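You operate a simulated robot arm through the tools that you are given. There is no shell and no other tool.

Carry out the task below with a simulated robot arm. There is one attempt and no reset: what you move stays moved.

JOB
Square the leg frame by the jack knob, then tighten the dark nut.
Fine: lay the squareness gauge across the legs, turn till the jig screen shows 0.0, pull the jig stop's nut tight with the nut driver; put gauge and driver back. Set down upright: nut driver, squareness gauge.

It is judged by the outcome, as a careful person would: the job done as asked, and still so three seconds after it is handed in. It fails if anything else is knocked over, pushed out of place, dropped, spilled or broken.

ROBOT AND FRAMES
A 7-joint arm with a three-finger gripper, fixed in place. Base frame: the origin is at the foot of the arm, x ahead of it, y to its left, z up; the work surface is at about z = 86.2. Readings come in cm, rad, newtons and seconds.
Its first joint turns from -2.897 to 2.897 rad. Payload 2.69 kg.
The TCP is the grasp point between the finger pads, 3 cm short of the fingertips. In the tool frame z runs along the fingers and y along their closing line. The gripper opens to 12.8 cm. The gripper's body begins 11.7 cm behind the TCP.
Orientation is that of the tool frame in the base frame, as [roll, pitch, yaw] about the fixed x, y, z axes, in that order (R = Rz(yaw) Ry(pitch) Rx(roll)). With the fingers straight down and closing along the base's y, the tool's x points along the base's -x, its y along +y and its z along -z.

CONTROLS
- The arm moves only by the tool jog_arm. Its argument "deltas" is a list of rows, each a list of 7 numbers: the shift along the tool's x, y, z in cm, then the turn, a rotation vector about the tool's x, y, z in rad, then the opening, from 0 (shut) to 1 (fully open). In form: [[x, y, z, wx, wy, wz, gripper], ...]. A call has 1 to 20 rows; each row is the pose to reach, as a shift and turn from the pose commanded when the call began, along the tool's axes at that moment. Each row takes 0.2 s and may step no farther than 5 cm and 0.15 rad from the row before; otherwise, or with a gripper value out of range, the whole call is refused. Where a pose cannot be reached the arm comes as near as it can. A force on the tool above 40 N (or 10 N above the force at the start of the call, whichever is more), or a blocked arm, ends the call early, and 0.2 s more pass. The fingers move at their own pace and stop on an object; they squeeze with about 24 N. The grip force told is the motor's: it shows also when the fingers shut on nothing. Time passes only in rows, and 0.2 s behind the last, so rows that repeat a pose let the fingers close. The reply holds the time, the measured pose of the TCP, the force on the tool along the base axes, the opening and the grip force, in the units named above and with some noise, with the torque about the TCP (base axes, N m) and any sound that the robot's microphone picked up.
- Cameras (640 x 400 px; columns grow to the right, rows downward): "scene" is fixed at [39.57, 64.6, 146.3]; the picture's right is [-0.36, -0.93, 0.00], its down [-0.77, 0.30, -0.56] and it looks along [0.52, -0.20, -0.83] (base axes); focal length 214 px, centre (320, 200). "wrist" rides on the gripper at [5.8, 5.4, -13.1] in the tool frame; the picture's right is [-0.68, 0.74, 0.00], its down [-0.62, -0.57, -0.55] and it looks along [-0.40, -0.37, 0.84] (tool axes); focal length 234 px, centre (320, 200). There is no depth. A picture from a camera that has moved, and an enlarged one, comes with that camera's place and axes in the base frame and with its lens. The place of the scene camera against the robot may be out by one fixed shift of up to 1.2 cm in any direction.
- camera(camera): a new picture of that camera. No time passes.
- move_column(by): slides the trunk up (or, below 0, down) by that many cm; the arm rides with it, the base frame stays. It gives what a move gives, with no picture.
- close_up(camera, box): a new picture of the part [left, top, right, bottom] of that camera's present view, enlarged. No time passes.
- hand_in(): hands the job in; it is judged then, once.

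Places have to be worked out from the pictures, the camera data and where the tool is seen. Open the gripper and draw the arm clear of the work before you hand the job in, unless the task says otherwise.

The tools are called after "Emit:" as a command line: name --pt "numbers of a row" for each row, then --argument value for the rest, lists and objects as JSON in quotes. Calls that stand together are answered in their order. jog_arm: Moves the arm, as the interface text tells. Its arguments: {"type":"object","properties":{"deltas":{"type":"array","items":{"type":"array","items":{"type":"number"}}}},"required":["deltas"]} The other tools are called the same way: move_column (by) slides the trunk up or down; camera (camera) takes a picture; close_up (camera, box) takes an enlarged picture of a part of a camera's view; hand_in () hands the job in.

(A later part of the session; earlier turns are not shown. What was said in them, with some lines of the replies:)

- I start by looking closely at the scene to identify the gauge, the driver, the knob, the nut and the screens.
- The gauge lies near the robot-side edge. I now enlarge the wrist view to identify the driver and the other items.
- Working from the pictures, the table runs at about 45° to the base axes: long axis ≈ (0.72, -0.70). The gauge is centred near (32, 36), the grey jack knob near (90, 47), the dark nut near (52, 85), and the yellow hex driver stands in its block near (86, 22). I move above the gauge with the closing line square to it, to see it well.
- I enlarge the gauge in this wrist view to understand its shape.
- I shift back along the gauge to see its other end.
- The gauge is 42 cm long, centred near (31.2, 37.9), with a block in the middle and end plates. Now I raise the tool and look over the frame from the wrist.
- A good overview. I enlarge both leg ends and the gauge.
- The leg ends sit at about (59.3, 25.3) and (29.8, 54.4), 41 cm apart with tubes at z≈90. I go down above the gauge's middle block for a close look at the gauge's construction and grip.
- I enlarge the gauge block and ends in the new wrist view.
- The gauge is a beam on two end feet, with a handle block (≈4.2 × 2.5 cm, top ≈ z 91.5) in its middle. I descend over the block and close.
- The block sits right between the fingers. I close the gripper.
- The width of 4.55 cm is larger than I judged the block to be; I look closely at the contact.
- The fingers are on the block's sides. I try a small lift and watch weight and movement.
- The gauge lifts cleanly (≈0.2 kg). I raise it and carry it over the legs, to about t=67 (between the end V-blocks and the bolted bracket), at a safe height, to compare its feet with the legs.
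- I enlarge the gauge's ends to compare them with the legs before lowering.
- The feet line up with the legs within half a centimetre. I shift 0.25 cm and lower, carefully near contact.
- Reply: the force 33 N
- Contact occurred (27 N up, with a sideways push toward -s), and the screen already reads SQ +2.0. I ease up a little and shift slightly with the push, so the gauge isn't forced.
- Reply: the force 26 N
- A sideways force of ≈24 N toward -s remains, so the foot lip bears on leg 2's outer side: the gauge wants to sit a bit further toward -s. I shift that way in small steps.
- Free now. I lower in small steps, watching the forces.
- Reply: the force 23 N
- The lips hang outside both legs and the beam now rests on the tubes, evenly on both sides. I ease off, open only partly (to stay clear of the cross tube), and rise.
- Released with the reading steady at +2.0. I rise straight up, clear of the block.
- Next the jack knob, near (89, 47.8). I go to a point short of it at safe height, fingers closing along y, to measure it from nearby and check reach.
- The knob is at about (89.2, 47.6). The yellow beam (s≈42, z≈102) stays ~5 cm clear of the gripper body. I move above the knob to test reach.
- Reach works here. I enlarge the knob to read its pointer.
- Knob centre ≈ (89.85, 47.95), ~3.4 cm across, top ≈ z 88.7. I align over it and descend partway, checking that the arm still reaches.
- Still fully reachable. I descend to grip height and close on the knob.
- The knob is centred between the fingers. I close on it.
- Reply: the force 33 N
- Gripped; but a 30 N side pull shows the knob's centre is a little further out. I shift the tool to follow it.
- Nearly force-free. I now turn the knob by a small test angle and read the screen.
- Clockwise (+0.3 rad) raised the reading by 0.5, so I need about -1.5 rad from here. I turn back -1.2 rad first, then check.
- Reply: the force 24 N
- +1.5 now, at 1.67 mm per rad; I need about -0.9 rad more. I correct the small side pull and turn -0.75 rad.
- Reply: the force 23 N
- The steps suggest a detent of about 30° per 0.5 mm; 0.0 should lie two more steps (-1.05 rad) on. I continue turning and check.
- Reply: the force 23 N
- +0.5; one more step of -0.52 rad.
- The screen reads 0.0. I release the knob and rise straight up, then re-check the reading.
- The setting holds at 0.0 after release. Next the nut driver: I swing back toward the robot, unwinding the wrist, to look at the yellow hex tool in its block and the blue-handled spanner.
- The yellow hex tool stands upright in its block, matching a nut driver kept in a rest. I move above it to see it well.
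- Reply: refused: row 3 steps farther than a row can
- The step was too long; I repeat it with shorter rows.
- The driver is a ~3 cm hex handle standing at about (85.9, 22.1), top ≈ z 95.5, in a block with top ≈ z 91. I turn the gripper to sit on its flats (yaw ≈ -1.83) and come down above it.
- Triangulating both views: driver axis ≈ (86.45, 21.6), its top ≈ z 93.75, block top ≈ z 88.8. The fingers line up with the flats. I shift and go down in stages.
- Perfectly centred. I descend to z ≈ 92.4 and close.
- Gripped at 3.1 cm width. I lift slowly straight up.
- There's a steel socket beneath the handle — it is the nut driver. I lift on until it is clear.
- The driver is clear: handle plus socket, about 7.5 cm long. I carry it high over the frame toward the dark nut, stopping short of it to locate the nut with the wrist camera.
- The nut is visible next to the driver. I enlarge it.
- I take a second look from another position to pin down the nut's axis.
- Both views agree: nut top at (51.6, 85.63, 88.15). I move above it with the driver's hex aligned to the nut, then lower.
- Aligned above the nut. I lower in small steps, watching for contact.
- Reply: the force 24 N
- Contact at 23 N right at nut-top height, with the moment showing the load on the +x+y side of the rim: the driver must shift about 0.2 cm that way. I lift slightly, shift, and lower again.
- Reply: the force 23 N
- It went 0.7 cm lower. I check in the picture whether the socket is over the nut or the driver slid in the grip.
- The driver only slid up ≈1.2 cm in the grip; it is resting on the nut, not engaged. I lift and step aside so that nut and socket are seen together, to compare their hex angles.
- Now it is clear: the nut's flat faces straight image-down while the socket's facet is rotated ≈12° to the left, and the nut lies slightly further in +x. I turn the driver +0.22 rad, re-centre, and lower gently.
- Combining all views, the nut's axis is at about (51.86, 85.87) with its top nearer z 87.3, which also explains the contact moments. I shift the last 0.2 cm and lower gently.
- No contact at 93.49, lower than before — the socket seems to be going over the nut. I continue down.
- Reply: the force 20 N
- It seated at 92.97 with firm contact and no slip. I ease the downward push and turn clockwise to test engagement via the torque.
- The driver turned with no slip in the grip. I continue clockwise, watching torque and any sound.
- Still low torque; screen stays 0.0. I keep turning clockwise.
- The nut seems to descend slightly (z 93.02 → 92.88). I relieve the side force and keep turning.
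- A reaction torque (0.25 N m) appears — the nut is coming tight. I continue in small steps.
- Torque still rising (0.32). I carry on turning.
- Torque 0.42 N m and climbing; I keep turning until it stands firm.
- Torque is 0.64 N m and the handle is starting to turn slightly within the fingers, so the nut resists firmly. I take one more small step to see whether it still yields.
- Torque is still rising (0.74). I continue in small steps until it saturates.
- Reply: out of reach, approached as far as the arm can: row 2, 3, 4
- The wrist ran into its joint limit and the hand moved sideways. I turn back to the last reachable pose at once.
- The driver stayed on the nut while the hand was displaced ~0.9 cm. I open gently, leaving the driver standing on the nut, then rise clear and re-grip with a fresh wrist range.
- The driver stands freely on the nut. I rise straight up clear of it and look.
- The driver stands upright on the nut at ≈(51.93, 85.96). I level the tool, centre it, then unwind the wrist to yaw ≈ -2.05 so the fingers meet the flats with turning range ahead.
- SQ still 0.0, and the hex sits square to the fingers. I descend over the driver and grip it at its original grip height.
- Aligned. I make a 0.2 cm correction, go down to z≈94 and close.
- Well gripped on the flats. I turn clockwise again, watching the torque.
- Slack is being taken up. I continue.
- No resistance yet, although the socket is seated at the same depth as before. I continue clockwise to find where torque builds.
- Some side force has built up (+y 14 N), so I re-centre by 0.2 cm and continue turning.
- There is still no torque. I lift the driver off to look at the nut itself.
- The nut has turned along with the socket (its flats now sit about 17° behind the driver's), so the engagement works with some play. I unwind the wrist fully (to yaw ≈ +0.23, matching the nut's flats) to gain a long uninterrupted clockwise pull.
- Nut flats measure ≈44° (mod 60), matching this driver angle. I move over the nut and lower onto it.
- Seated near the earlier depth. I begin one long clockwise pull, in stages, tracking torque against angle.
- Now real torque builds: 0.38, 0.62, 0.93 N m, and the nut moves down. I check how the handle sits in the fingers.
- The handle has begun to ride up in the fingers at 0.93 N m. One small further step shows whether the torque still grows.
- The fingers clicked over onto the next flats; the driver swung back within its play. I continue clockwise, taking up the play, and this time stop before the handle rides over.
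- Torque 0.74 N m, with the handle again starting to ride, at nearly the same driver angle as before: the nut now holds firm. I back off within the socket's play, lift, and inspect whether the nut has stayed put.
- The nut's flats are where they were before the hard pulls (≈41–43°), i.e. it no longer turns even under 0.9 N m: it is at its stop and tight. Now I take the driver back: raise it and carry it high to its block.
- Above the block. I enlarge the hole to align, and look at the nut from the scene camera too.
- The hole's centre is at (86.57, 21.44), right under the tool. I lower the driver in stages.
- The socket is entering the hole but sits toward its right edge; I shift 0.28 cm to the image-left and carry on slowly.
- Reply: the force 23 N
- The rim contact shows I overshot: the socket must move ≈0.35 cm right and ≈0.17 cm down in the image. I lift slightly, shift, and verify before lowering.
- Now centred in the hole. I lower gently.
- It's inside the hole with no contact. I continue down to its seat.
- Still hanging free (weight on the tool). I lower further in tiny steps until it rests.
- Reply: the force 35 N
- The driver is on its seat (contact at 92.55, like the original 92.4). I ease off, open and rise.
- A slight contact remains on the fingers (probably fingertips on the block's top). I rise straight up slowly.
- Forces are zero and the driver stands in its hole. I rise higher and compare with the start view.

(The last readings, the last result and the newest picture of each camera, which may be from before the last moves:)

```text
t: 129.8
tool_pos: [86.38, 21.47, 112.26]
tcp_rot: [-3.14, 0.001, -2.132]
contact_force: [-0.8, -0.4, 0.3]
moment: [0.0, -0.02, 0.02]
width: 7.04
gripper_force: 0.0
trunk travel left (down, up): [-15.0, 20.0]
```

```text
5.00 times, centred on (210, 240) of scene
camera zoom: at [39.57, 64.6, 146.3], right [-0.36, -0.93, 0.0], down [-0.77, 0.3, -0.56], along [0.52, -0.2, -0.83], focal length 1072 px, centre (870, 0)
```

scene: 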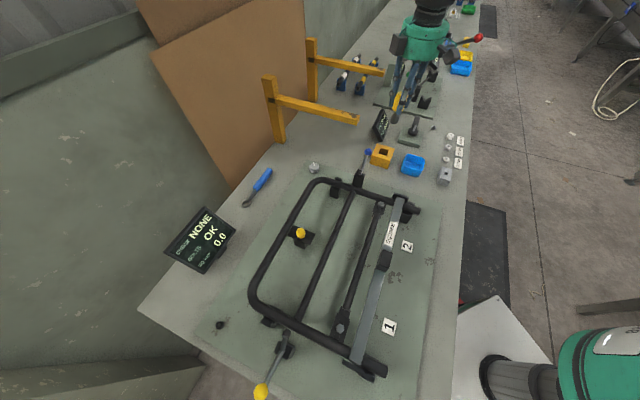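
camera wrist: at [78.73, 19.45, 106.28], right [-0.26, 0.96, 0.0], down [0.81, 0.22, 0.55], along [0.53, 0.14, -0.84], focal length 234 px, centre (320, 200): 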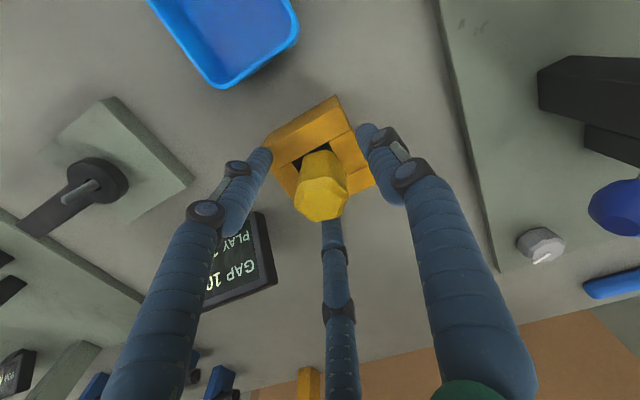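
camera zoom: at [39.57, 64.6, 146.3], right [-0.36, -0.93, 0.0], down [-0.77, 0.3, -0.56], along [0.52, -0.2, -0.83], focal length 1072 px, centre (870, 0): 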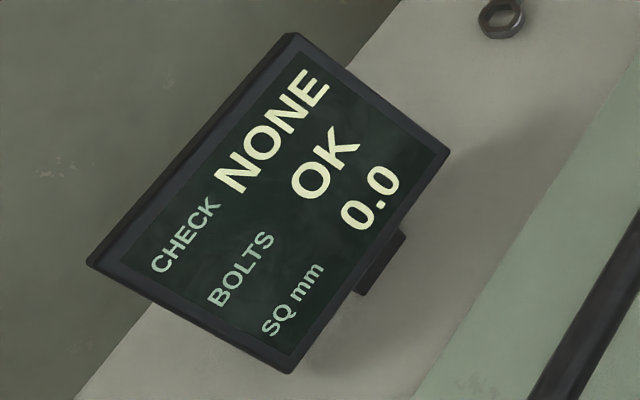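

The driver is upright in its undisturbed block and the screen still reads 0.0. Now I go back for the gauge: above its handle block at (49.7, 45.0).

Emit:
jog_arm --pt "-0.04 3.36 -0.5 0 0 0.138 0.5" --pt "-0.08 6.7 -1 0 0 0.276 0.5" --pt "-0.1 10.1 -1.5 0 0 0.414 0.5" --pt "-0.14 13.4 -2 0 0 0.552 0.5" --pt "-0.18 16.8 -2.5 0 0 0.69 0.5" --pt "-0.2 20.1 -3 0 0 0.828 0.5" --pt "-0.25 23.5 -3 0 0 0.966 0.5" --pt "-0.3 26.8 -3 0 0 1.104 0.5" --pt "-0.3 30.2 -3 0 0 1.242 0.5" --pt "-0.35 33.5 -3 0 0 1.38 0.5" --pt "-0.4 36.9 -3 0 0 1.518 0.5" --pt "-0.43 40.2 -3 0 0 1.656 0.5" --pt "-0.46 43.6 -3 0 0 1.795 0.5" --pt "-0.46 43.6 -3 0 0 1.795 0.5"

Emit:
camera --camera "wrist"

Emit:
camera --camera "scene"

```text
t: 132.8
tool_pos: [49.88, 45.27, 115.08]
tcp_rot: [3.139, 0.001, 2.356]
contact_force: [-0.3, 0.4, 0.3]
moment: [-0.01, -0.02, 0.01]
width: 6.39
gripper_force: 0.0
trunk travel left (down, up): [-15.0, 20.0]
```

```text
taken
camera wrist: at [49.41, 53.23, 128.37], right [1.0, 0.04, 0.0], down [0.03, -0.84, 0.55], along [0.02, -0.55, -0.84], focal length 234 px, centre (320, 200)
```

wrist: 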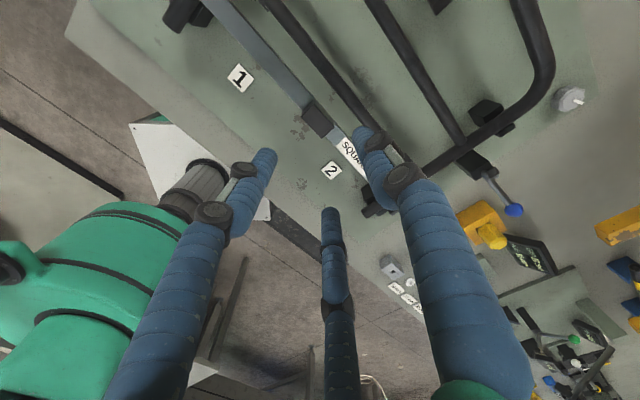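

```text
taken
```

scene: 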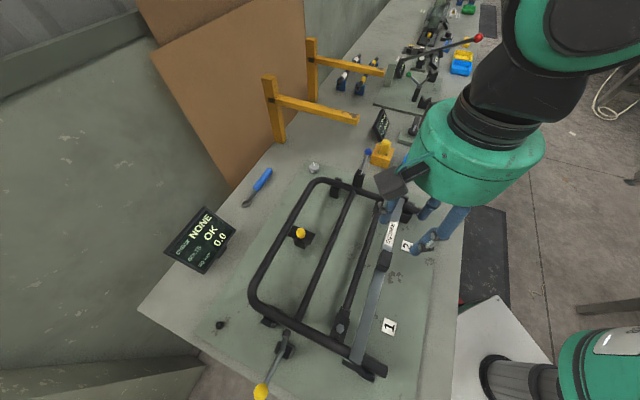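

The gauge lies unchanged. I descend partway and check alignment with its block.

Emit:
jog_arm --pt "0 -0.25 4 0 0 0 0.5" --pt "0 -0.25 8 0 0 0 0.5" --pt "0 -0.25 12 0 0 0 0.5" --pt "0 -0.25 12 0 0 0 0.48"

Emit:
close_up --camera "wrist" --box '[240, 80, 400, 220]'

```text
t: 133.8
tool_pos: [49.71, 45.15, 103.11]
tcp_rot: [-3.141, 0.0, 2.358]
contact_force: [0.1, 0.8, -1.2]
moment: [-0.04, 0.02, 0.01]
width: 6.16
gripper_force: 0.1
trunk travel left (down, up): [-15.0, 20.0]
```

```text
2.86 times, centred on (320, 150) of wrist
camera zoom: at [49.3, 53.13, 116.18], right [1.0, 0.04, 0.0], down [0.03, -0.84, 0.55], along [0.02, -0.55, -0.84], focal length 669 px, centre (320, 343)
```

zoom: 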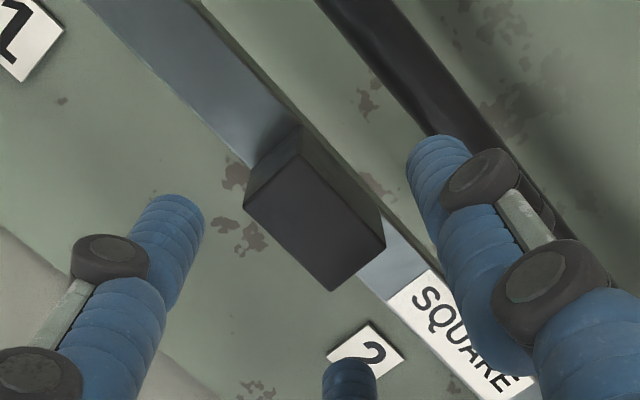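

The block is 0.25 cm toward -y_t; I correct, descend to the previous grip height (z ≈ 97.3) and close.

Emit:
jog_arm --pt "-0.04 -0.25 2 0 0 0 0.48" --pt "-0.04 -0.25 4 0 0 0 0.48" --pt "-0.04 -0.25 5.8 0 0 0 0.48" --pt "-0.04 -0.25 5.8 0 0 0 0.48"

Emit:
close_up --camera "wrist" --box '[240, 110, 400, 230]'

```text
t: 134.8
tool_pos: [49.59, 44.85, 97.28]
tcp_rot: [3.14, 0.002, 2.355]
contact_force: [-1.2, 0.4, 4.5]
moment: [0.15, -0.1, 0.05]
width: 6.17
gripper_force: 0.5
trunk travel left (down, up): [-15.0, 20.0]
```

```text
3.33 times, centred on (320, 170) of wrist
camera zoom: at [49.16, 52.74, 110.52], right [1.0, 0.04, 0.0], down [0.03, -0.84, 0.55], along [0.02, -0.55, -0.84], focal length 781 px, centre (320, 300)
```

zoom: 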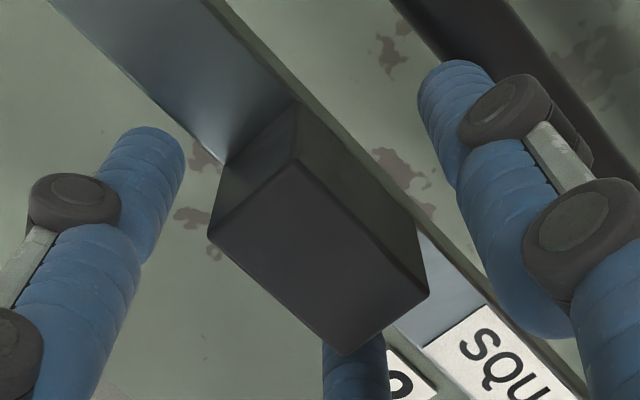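

A very light touch (4.5 N) on the right finger, likely the cross tube. I raise 0.15 cm and close.

Emit:
jog_arm --pt "0 0 -0.15 0 0 0 0.45" --pt "0 0 -0.15 0 0 0 0.3" --pt "0 0 -0.15 0 0 0 0.0" --pt "0 0 -0.15 0 0 0 0.0" --pt "0 0 -0.15 0 0 0 0.0"

Emit:
close_up --camera "wrist" --box '[240, 110, 400, 230]'

Emit:
close_up --camera "scene" --box '[160, 200, 460, 400]'

```text
t: 136.0
tool_pos: [49.52, 44.79, 97.41]
tcp_rot: [-3.142, -0.001, 2.357]
contact_force: [0.3, 0.0, -2.5]
moment: [-0.03, 0.03, 0.0]
width: 4.0
gripper_force: 23.7
trunk travel left (down, up): [-15.0, 20.0]
```

```text
3.33 times, centred on (320, 170) of wrist
camera zoom: at [49.16, 52.7, 110.63], right [1.0, 0.04, 0.0], down [0.03, -0.84, 0.55], along [0.02, -0.55, -0.84], focal length 781 px, centre (320, 300)
```

zoom: 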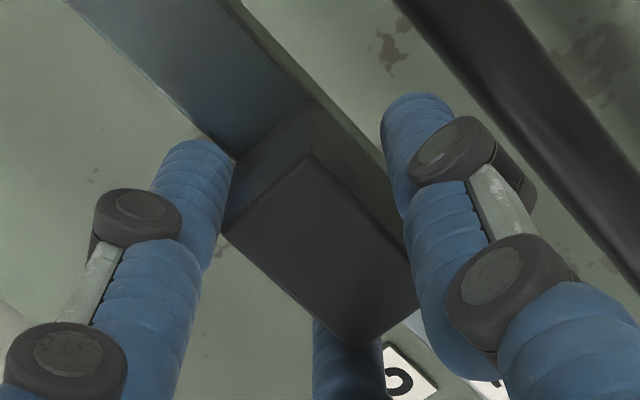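

```text
2.00 times, centred on (310, 300) of scene
camera zoom: at [39.57, 64.6, 146.3], right [-0.36, -0.93, 0.0], down [-0.77, 0.3, -0.56], along [0.52, -0.2, -0.83], focal length 429 px, centre (340, 0)
```

zoom: 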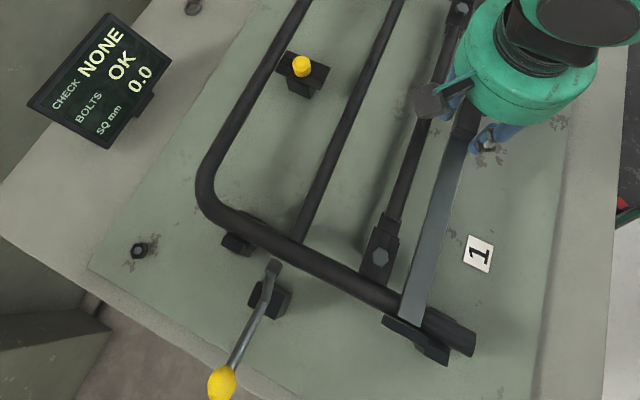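

Gripped (weight on the tool, screen still 0.0). I lift slowly and check that the gauge comes up level and square.

Emit:
jog_arm --pt "0 0 -0.5 0 0 0 0" --pt "0 0 -1.5 0 0 0 0" --pt "0 0 -3 0 0 0 0" --pt "0 0 -5 0 0 0 0" --pt "0 0 -5 0 0 0 0"

Emit:
camera --camera "wrist"

Emit:
camera --camera "scene"

```text
t: 137.2
tool_pos: [49.48, 44.65, 102.67]
tcp_rot: [3.14, 0.0, 2.358]
contact_force: [-0.3, 0.8, -1.3]
moment: [0.03, -0.03, 0.0]
width: 3.96
gripper_force: 24.4
trunk travel left (down, up): [-15.0, 20.0]
```

```text
taken
camera wrist: at [49.13, 52.67, 115.77], right [1.0, 0.04, 0.0], down [0.03, -0.84, 0.55], along [0.02, -0.55, -0.84], focal length 234 px, centre (320, 200)
```

wrist: 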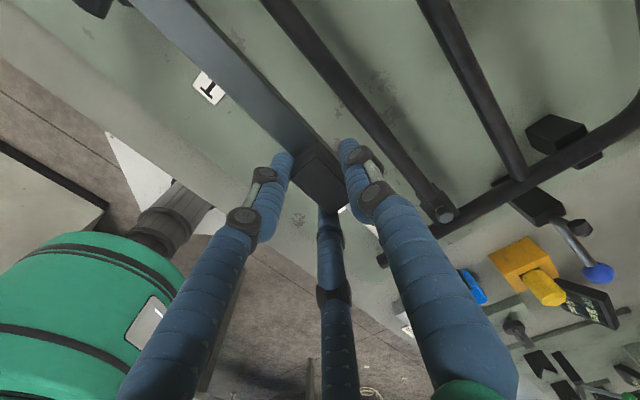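

```text
taken
```

scene: 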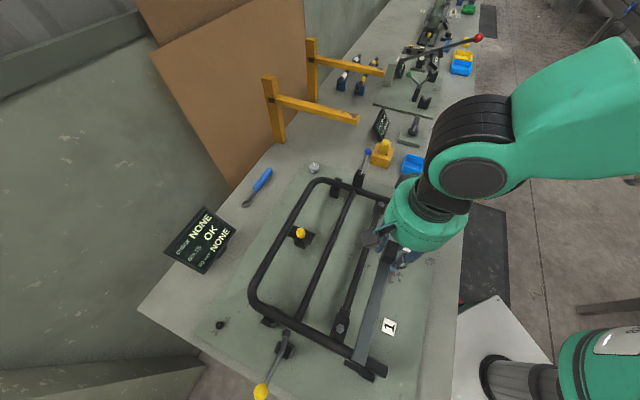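

The gauge is up, level, and the screen dropped to NONE as expected. I carry it back along the same path to its place at the table edge.

Emit:
jog_arm --pt "1.26 -2.94 0 0 0 0 0" --pt "2.5 -5.9 0 0 0 0 0" --pt "3.8 -8.8 0 0 0 0 0" --pt "5.1 -11.8 0 0 0 0 0" --pt "6.3 -14.7 0 0 0 0 0" --pt "7.58 -17.66 0 0 0 0 0" --pt "7.58 -17.66 3 0 0 0 0" --pt "7.58 -17.66 6 0 0 0 0" --pt "7.58 -17.66 9 0 0 0 0" --pt "7.58 -17.66 9 0 0 0 0"

Emit:
camera --camera "wrist"

Emit:
camera --camera "scene"

```text
t: 139.4
tool_pos: [31.69, 37.93, 93.42]
tcp_rot: [-3.14, 0.0, 2.356]
contact_force: [-0.2, 0.1, -1.8]
moment: [0.0, -0.02, 0.02]
width: 3.95
gripper_force: 24.3
trunk travel left (down, up): [-15.0, 20.0]
```

```text
taken
camera wrist: at [31.25, 45.77, 106.57], right [1.0, 0.04, 0.0], down [0.03, -0.84, 0.55], along [0.02, -0.55, -0.84], focal length 234 px, centre (320, 200)
```

wrist: 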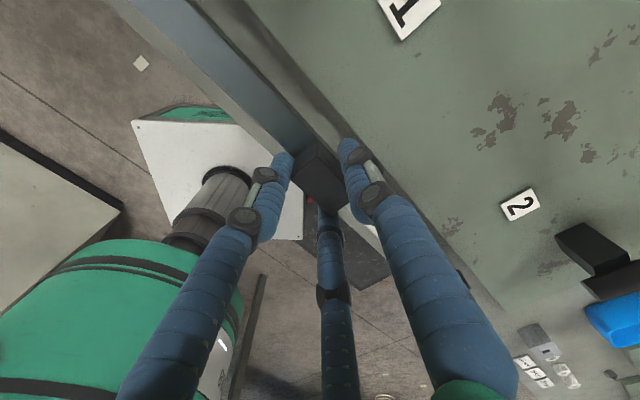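

```text
taken
```

scene: 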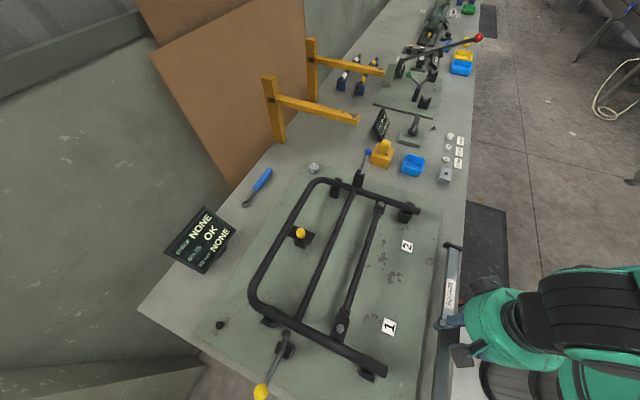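

The view matches the original lift pose; the gauge sits ≈0.25 cm differently in the hand, so I compensate and lower to the table.

Emit:
jog_arm --pt "-0.1 -0.25 1 0 0 0 0" --pt "-0.1 -0.25 2 0 0 0 0" --pt "-0.1 -0.25 2.5 0 0 0 0" --pt "-0.1 -0.25 2.7 0 0 0 0" --pt "-0.1 -0.25 2.7 0 0 0 0"

Emit:
close_up --camera "scene" --box '[400, 230, 480, 290]'

Emit:
close_up --camera "scene" --box '[400, 300, 500, 400]'

```text
t: 140.6
tool_pos: [31.52, 37.64, 90.72]
tcp_rot: [3.141, 0.001, 2.357]
contact_force: [-0.3, -0.8, -2.2]
moment: [0.02, -0.01, 0.02]
width: 3.95
gripper_force: 23.6
trunk travel left (down, up): [-15.0, 20.0]
```

```text
6.67 times, centred on (440, 260) of scene
camera zoom: at [39.57, 64.6, 146.3], right [-0.36, -0.93, 0.0], down [-0.77, 0.3, -0.56], along [0.52, -0.2, -0.83], focal length 1430 px, centre (-480, -200)
```

zoom: 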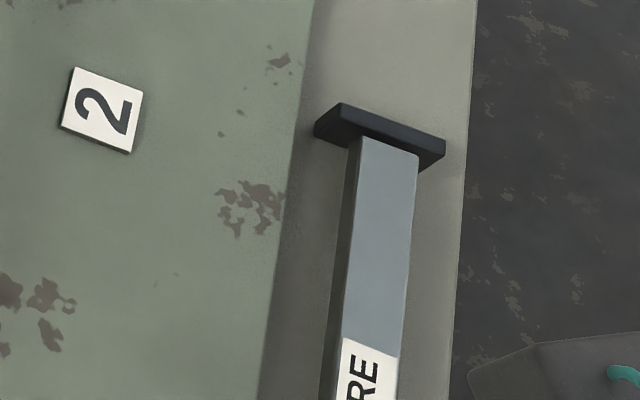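

```text
4.00 times, centred on (450, 350) of scene
camera zoom: at [39.57, 64.6, 146.3], right [-0.36, -0.93, 0.0], down [-0.77, 0.3, -0.56], along [0.52, -0.2, -0.83], focal length 858 px, centre (-200, -400)
```

zoom: 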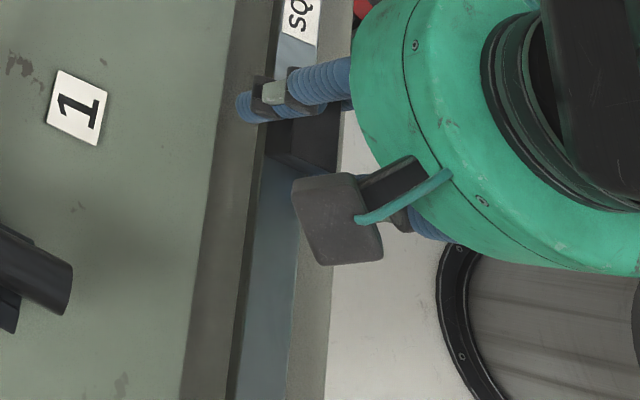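

Nearly identical to the start (≈0.2 cm off, still hovering). I correct and set it down.

Emit:
jog_arm --pt "0 -0.2 0.1 0 0 0 0" --pt "0 -0.2 0.2 0 0 0 0" --pt "0 -0.2 0.3 0 0 0 0" --pt "0 -0.2 0.4 0 0 0 0" --pt "0 -0.2 0.4 0 0 0 0"

```text
t: 141.8
tool_pos: [31.35, 37.5, 90.53]
tcp_rot: [3.139, 0.0, 2.358]
contact_force: [-10.0, 2.6, 27.4]
moment: [-0.01, 0.45, -0.05]
width: 4.03
gripper_force: 24.2
trunk travel left (down, up): [-15.0, 20.0]
```

The gauge is down on the table. I ease off and open the gripper, then check it.

Emit:
jog_arm --pt "0 0 -0.15 0 0 0 0" --pt "0 0 -0.2 0 0 0 0" --pt "0 0 -0.2 0 0 0 0.35" --pt "0 0 -0.2 0 0 0 0.45" --pt "0 0 -0.2 0 0 0 0.6" --pt "0 0 -0.2 0 0 0 0.6"

Emit:
camera --camera "wrist"

Emit:
close_up --camera "scene" --box '[400, 230, 480, 290]'

```text
t: 143.2
tool_pos: [31.4, 37.35, 90.61]
tcp_rot: [3.141, -0.001, 2.357]
contact_force: [-0.3, -0.3, -0.7]
moment: [0.02, -0.03, -0.03]
width: 7.68
gripper_force: 0.1
trunk travel left (down, up): [-15.0, 20.0]
```

```text
taken
camera wrist: at [31.0, 45.25, 103.76], right [1.0, 0.04, 0.0], down [0.03, -0.84, 0.55], along [0.02, -0.55, -0.84], focal length 234 px, centre (320, 200)
```

wrist: 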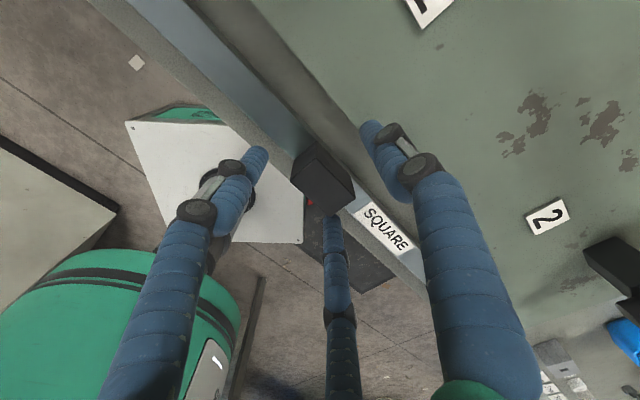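

```text
6.67 times, centred on (440, 260) of scene
camera zoom: at [39.57, 64.6, 146.3], right [-0.36, -0.93, 0.0], down [-0.77, 0.3, -0.56], along [0.52, -0.2, -0.83], focal length 1430 px, centre (-480, -200)
```

zoom: 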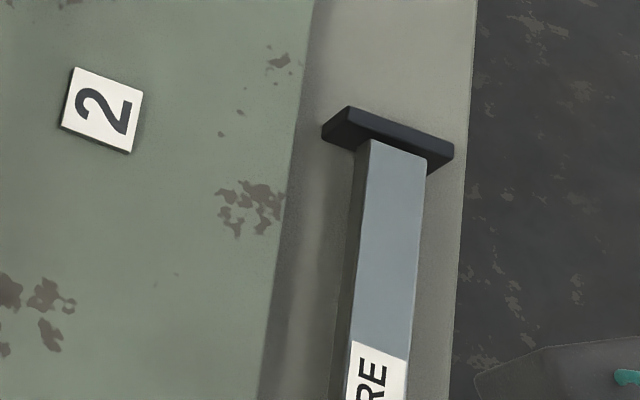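

The gauge is back on its original spot, upright. I rise clear and take overview pictures, including the nut and knob.

Emit:
jog_arm --pt "0 0 -2 0 0 0 0.6" --pt "0 0 -6 0 0 0 0.6" --pt "0 0 -10 0 0 0 0.6" --pt "0 0 -14 0 0 0 0.6" --pt "0 0 -18 0 0 0 0.6" --pt "0 0 -22 0 0 0 0.6" --pt "0 0 -22 0 0 0 0.6"

Emit:
camera --camera "scene"

Emit:
close_up --camera "scene" --box '[190, 290, 290, 360]'

Emit:
close_up --camera "scene" --box '[400, 300, 500, 400]'

Emit:
close_up --camera "scene" --box '[280, 140, 360, 190]'

```text
t: 144.8
tool_pos: [31.36, 37.14, 112.52]
tcp_rot: [3.14, 0.0, 2.357]
contact_force: [0.0, 0.0, 0.6]
moment: [0.04, -0.04, -0.02]
width: 7.69
gripper_force: 0.1
trunk travel left (down, up): [-15.0, 20.0]
```

```text
taken
```

scene: 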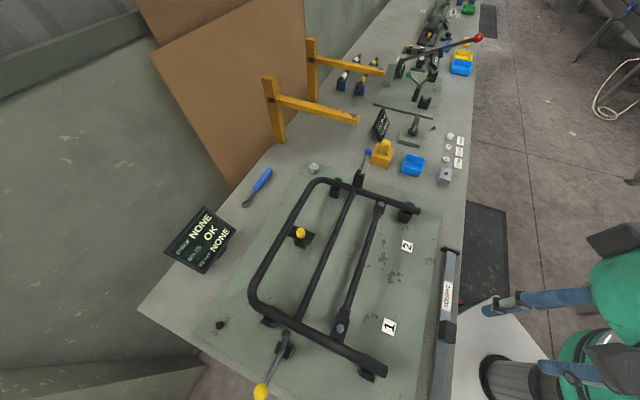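

```text
5.71 times, centred on (240, 325) of scene
camera zoom: at [39.57, 64.6, 146.3], right [-0.36, -0.93, 0.0], down [-0.77, 0.3, -0.56], along [0.52, -0.2, -0.83], focal length 1226 px, centre (777, -514)
```

zoom: 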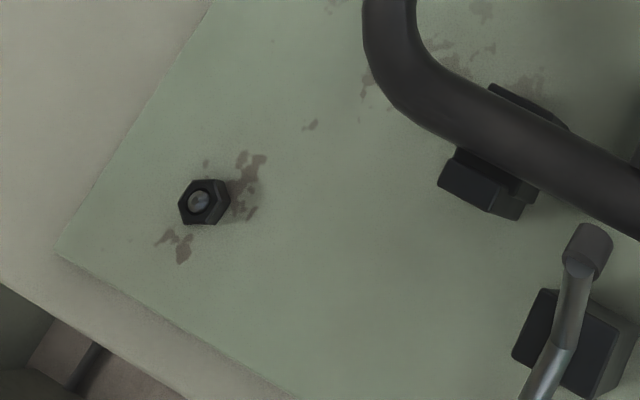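

```text
4.00 times, centred on (450, 350) of scene
camera zoom: at [39.57, 64.6, 146.3], right [-0.36, -0.93, 0.0], down [-0.77, 0.3, -0.56], along [0.52, -0.2, -0.83], focal length 858 px, centre (-200, -400)
```

zoom: 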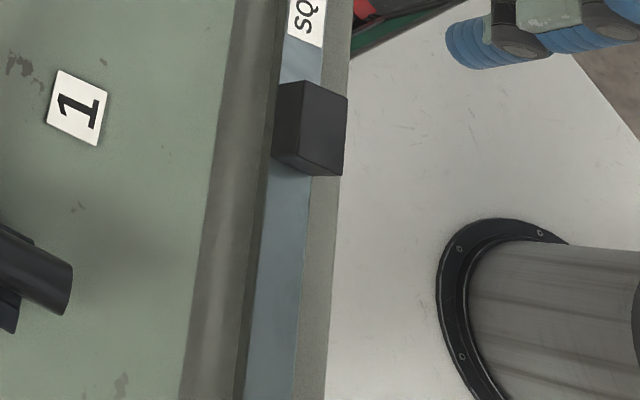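

```text
8.00 times, centred on (320, 165) of scene
camera zoom: at [39.57, 64.6, 146.3], right [-0.36, -0.93, 0.0], down [-0.77, 0.3, -0.56], along [0.52, -0.2, -0.83], focal length 1716 px, centre (320, 480)
```

zoom: 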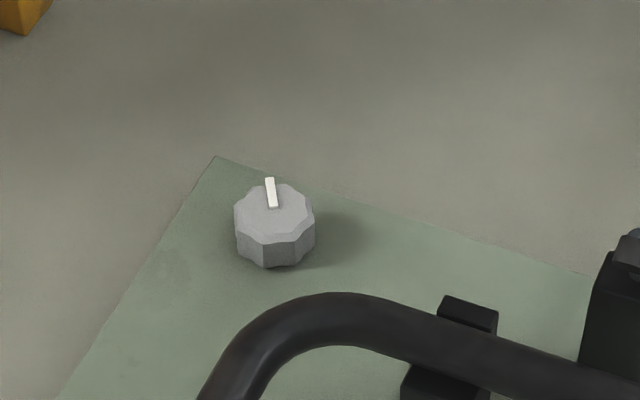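

Everything is in place: gauge and driver back and upright, knob at its new setting, nut tight, nothing else disturbed. I open fully and draw the arm a bit higher, clear of the work.

Emit:
jog_arm --pt "0 -1 -4 0 0 0 0.8" --pt "0 -2 -8 0 0 0 1" --pt "0 -3 -12 0 0 0 1" --pt "0 -3 -12 0 0 0 1" --pt "0 -3 -12 0 0 0 1"

Emit:
camera --camera "scene"

```text
t: 146.0
tool_pos: [29.22, 35.33, 124.54]
tcp_rot: [3.141, 0.0, 2.356]
contact_force: [0.0, -0.6, 0.0]
moment: [0.01, -0.02, -0.03]
width: 12.82
gripper_force: 0.0
trunk travel left (down, up): [-15.0, 20.0]
```

```text
taken
```

scene: 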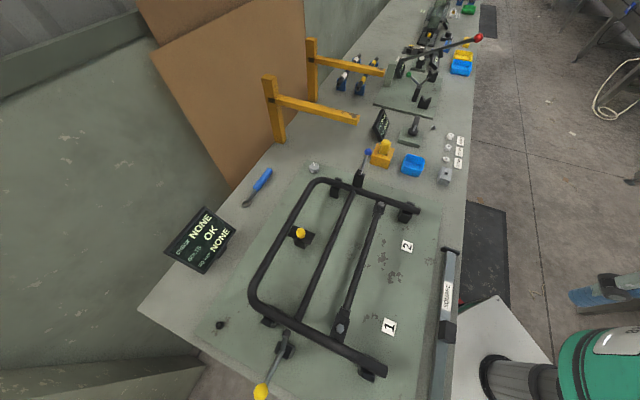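

The arm is clear, the gripper is open, and the scene matches the wanted end state. I hand the job in.

Emit:
hand_in

```text
The job is handed in.
```

The frame is squared, the dark nut is tight as far as I can tell, and the job is handed in. I don't have the judge's result.

- **Squareness:** I laid the gauge across the legs and turned the jack knob from +2.0 to 0.0. It still read 0.0 after I let go of the knob, through the tightening, and until I lifted the gauge off.
- **Nut:** I tightened the nut with the nut driver. It stopped turning even under about 0.9 N m, the most the gripper could apply before the handle slipped in the fingers. Nothing on the screen or microphone confirmed it was tight, so that rests on the torque and on the nut's position staying the same.
- **Slips while tightening:** During the first pull the wrist reached its joint limit and the hand shifted sideways. I let go with the driver standing on the nut and gripped it again. My second turn met almost no resistance, probably because the socket wasn't fully seated. On a later pull the handle slipped round to the next flat. The final pulls held firm.
- **Tools:** The driver is upright in its block and the gauge is back on its original spot. In the pictures, nothing else looked moved or knocked over.
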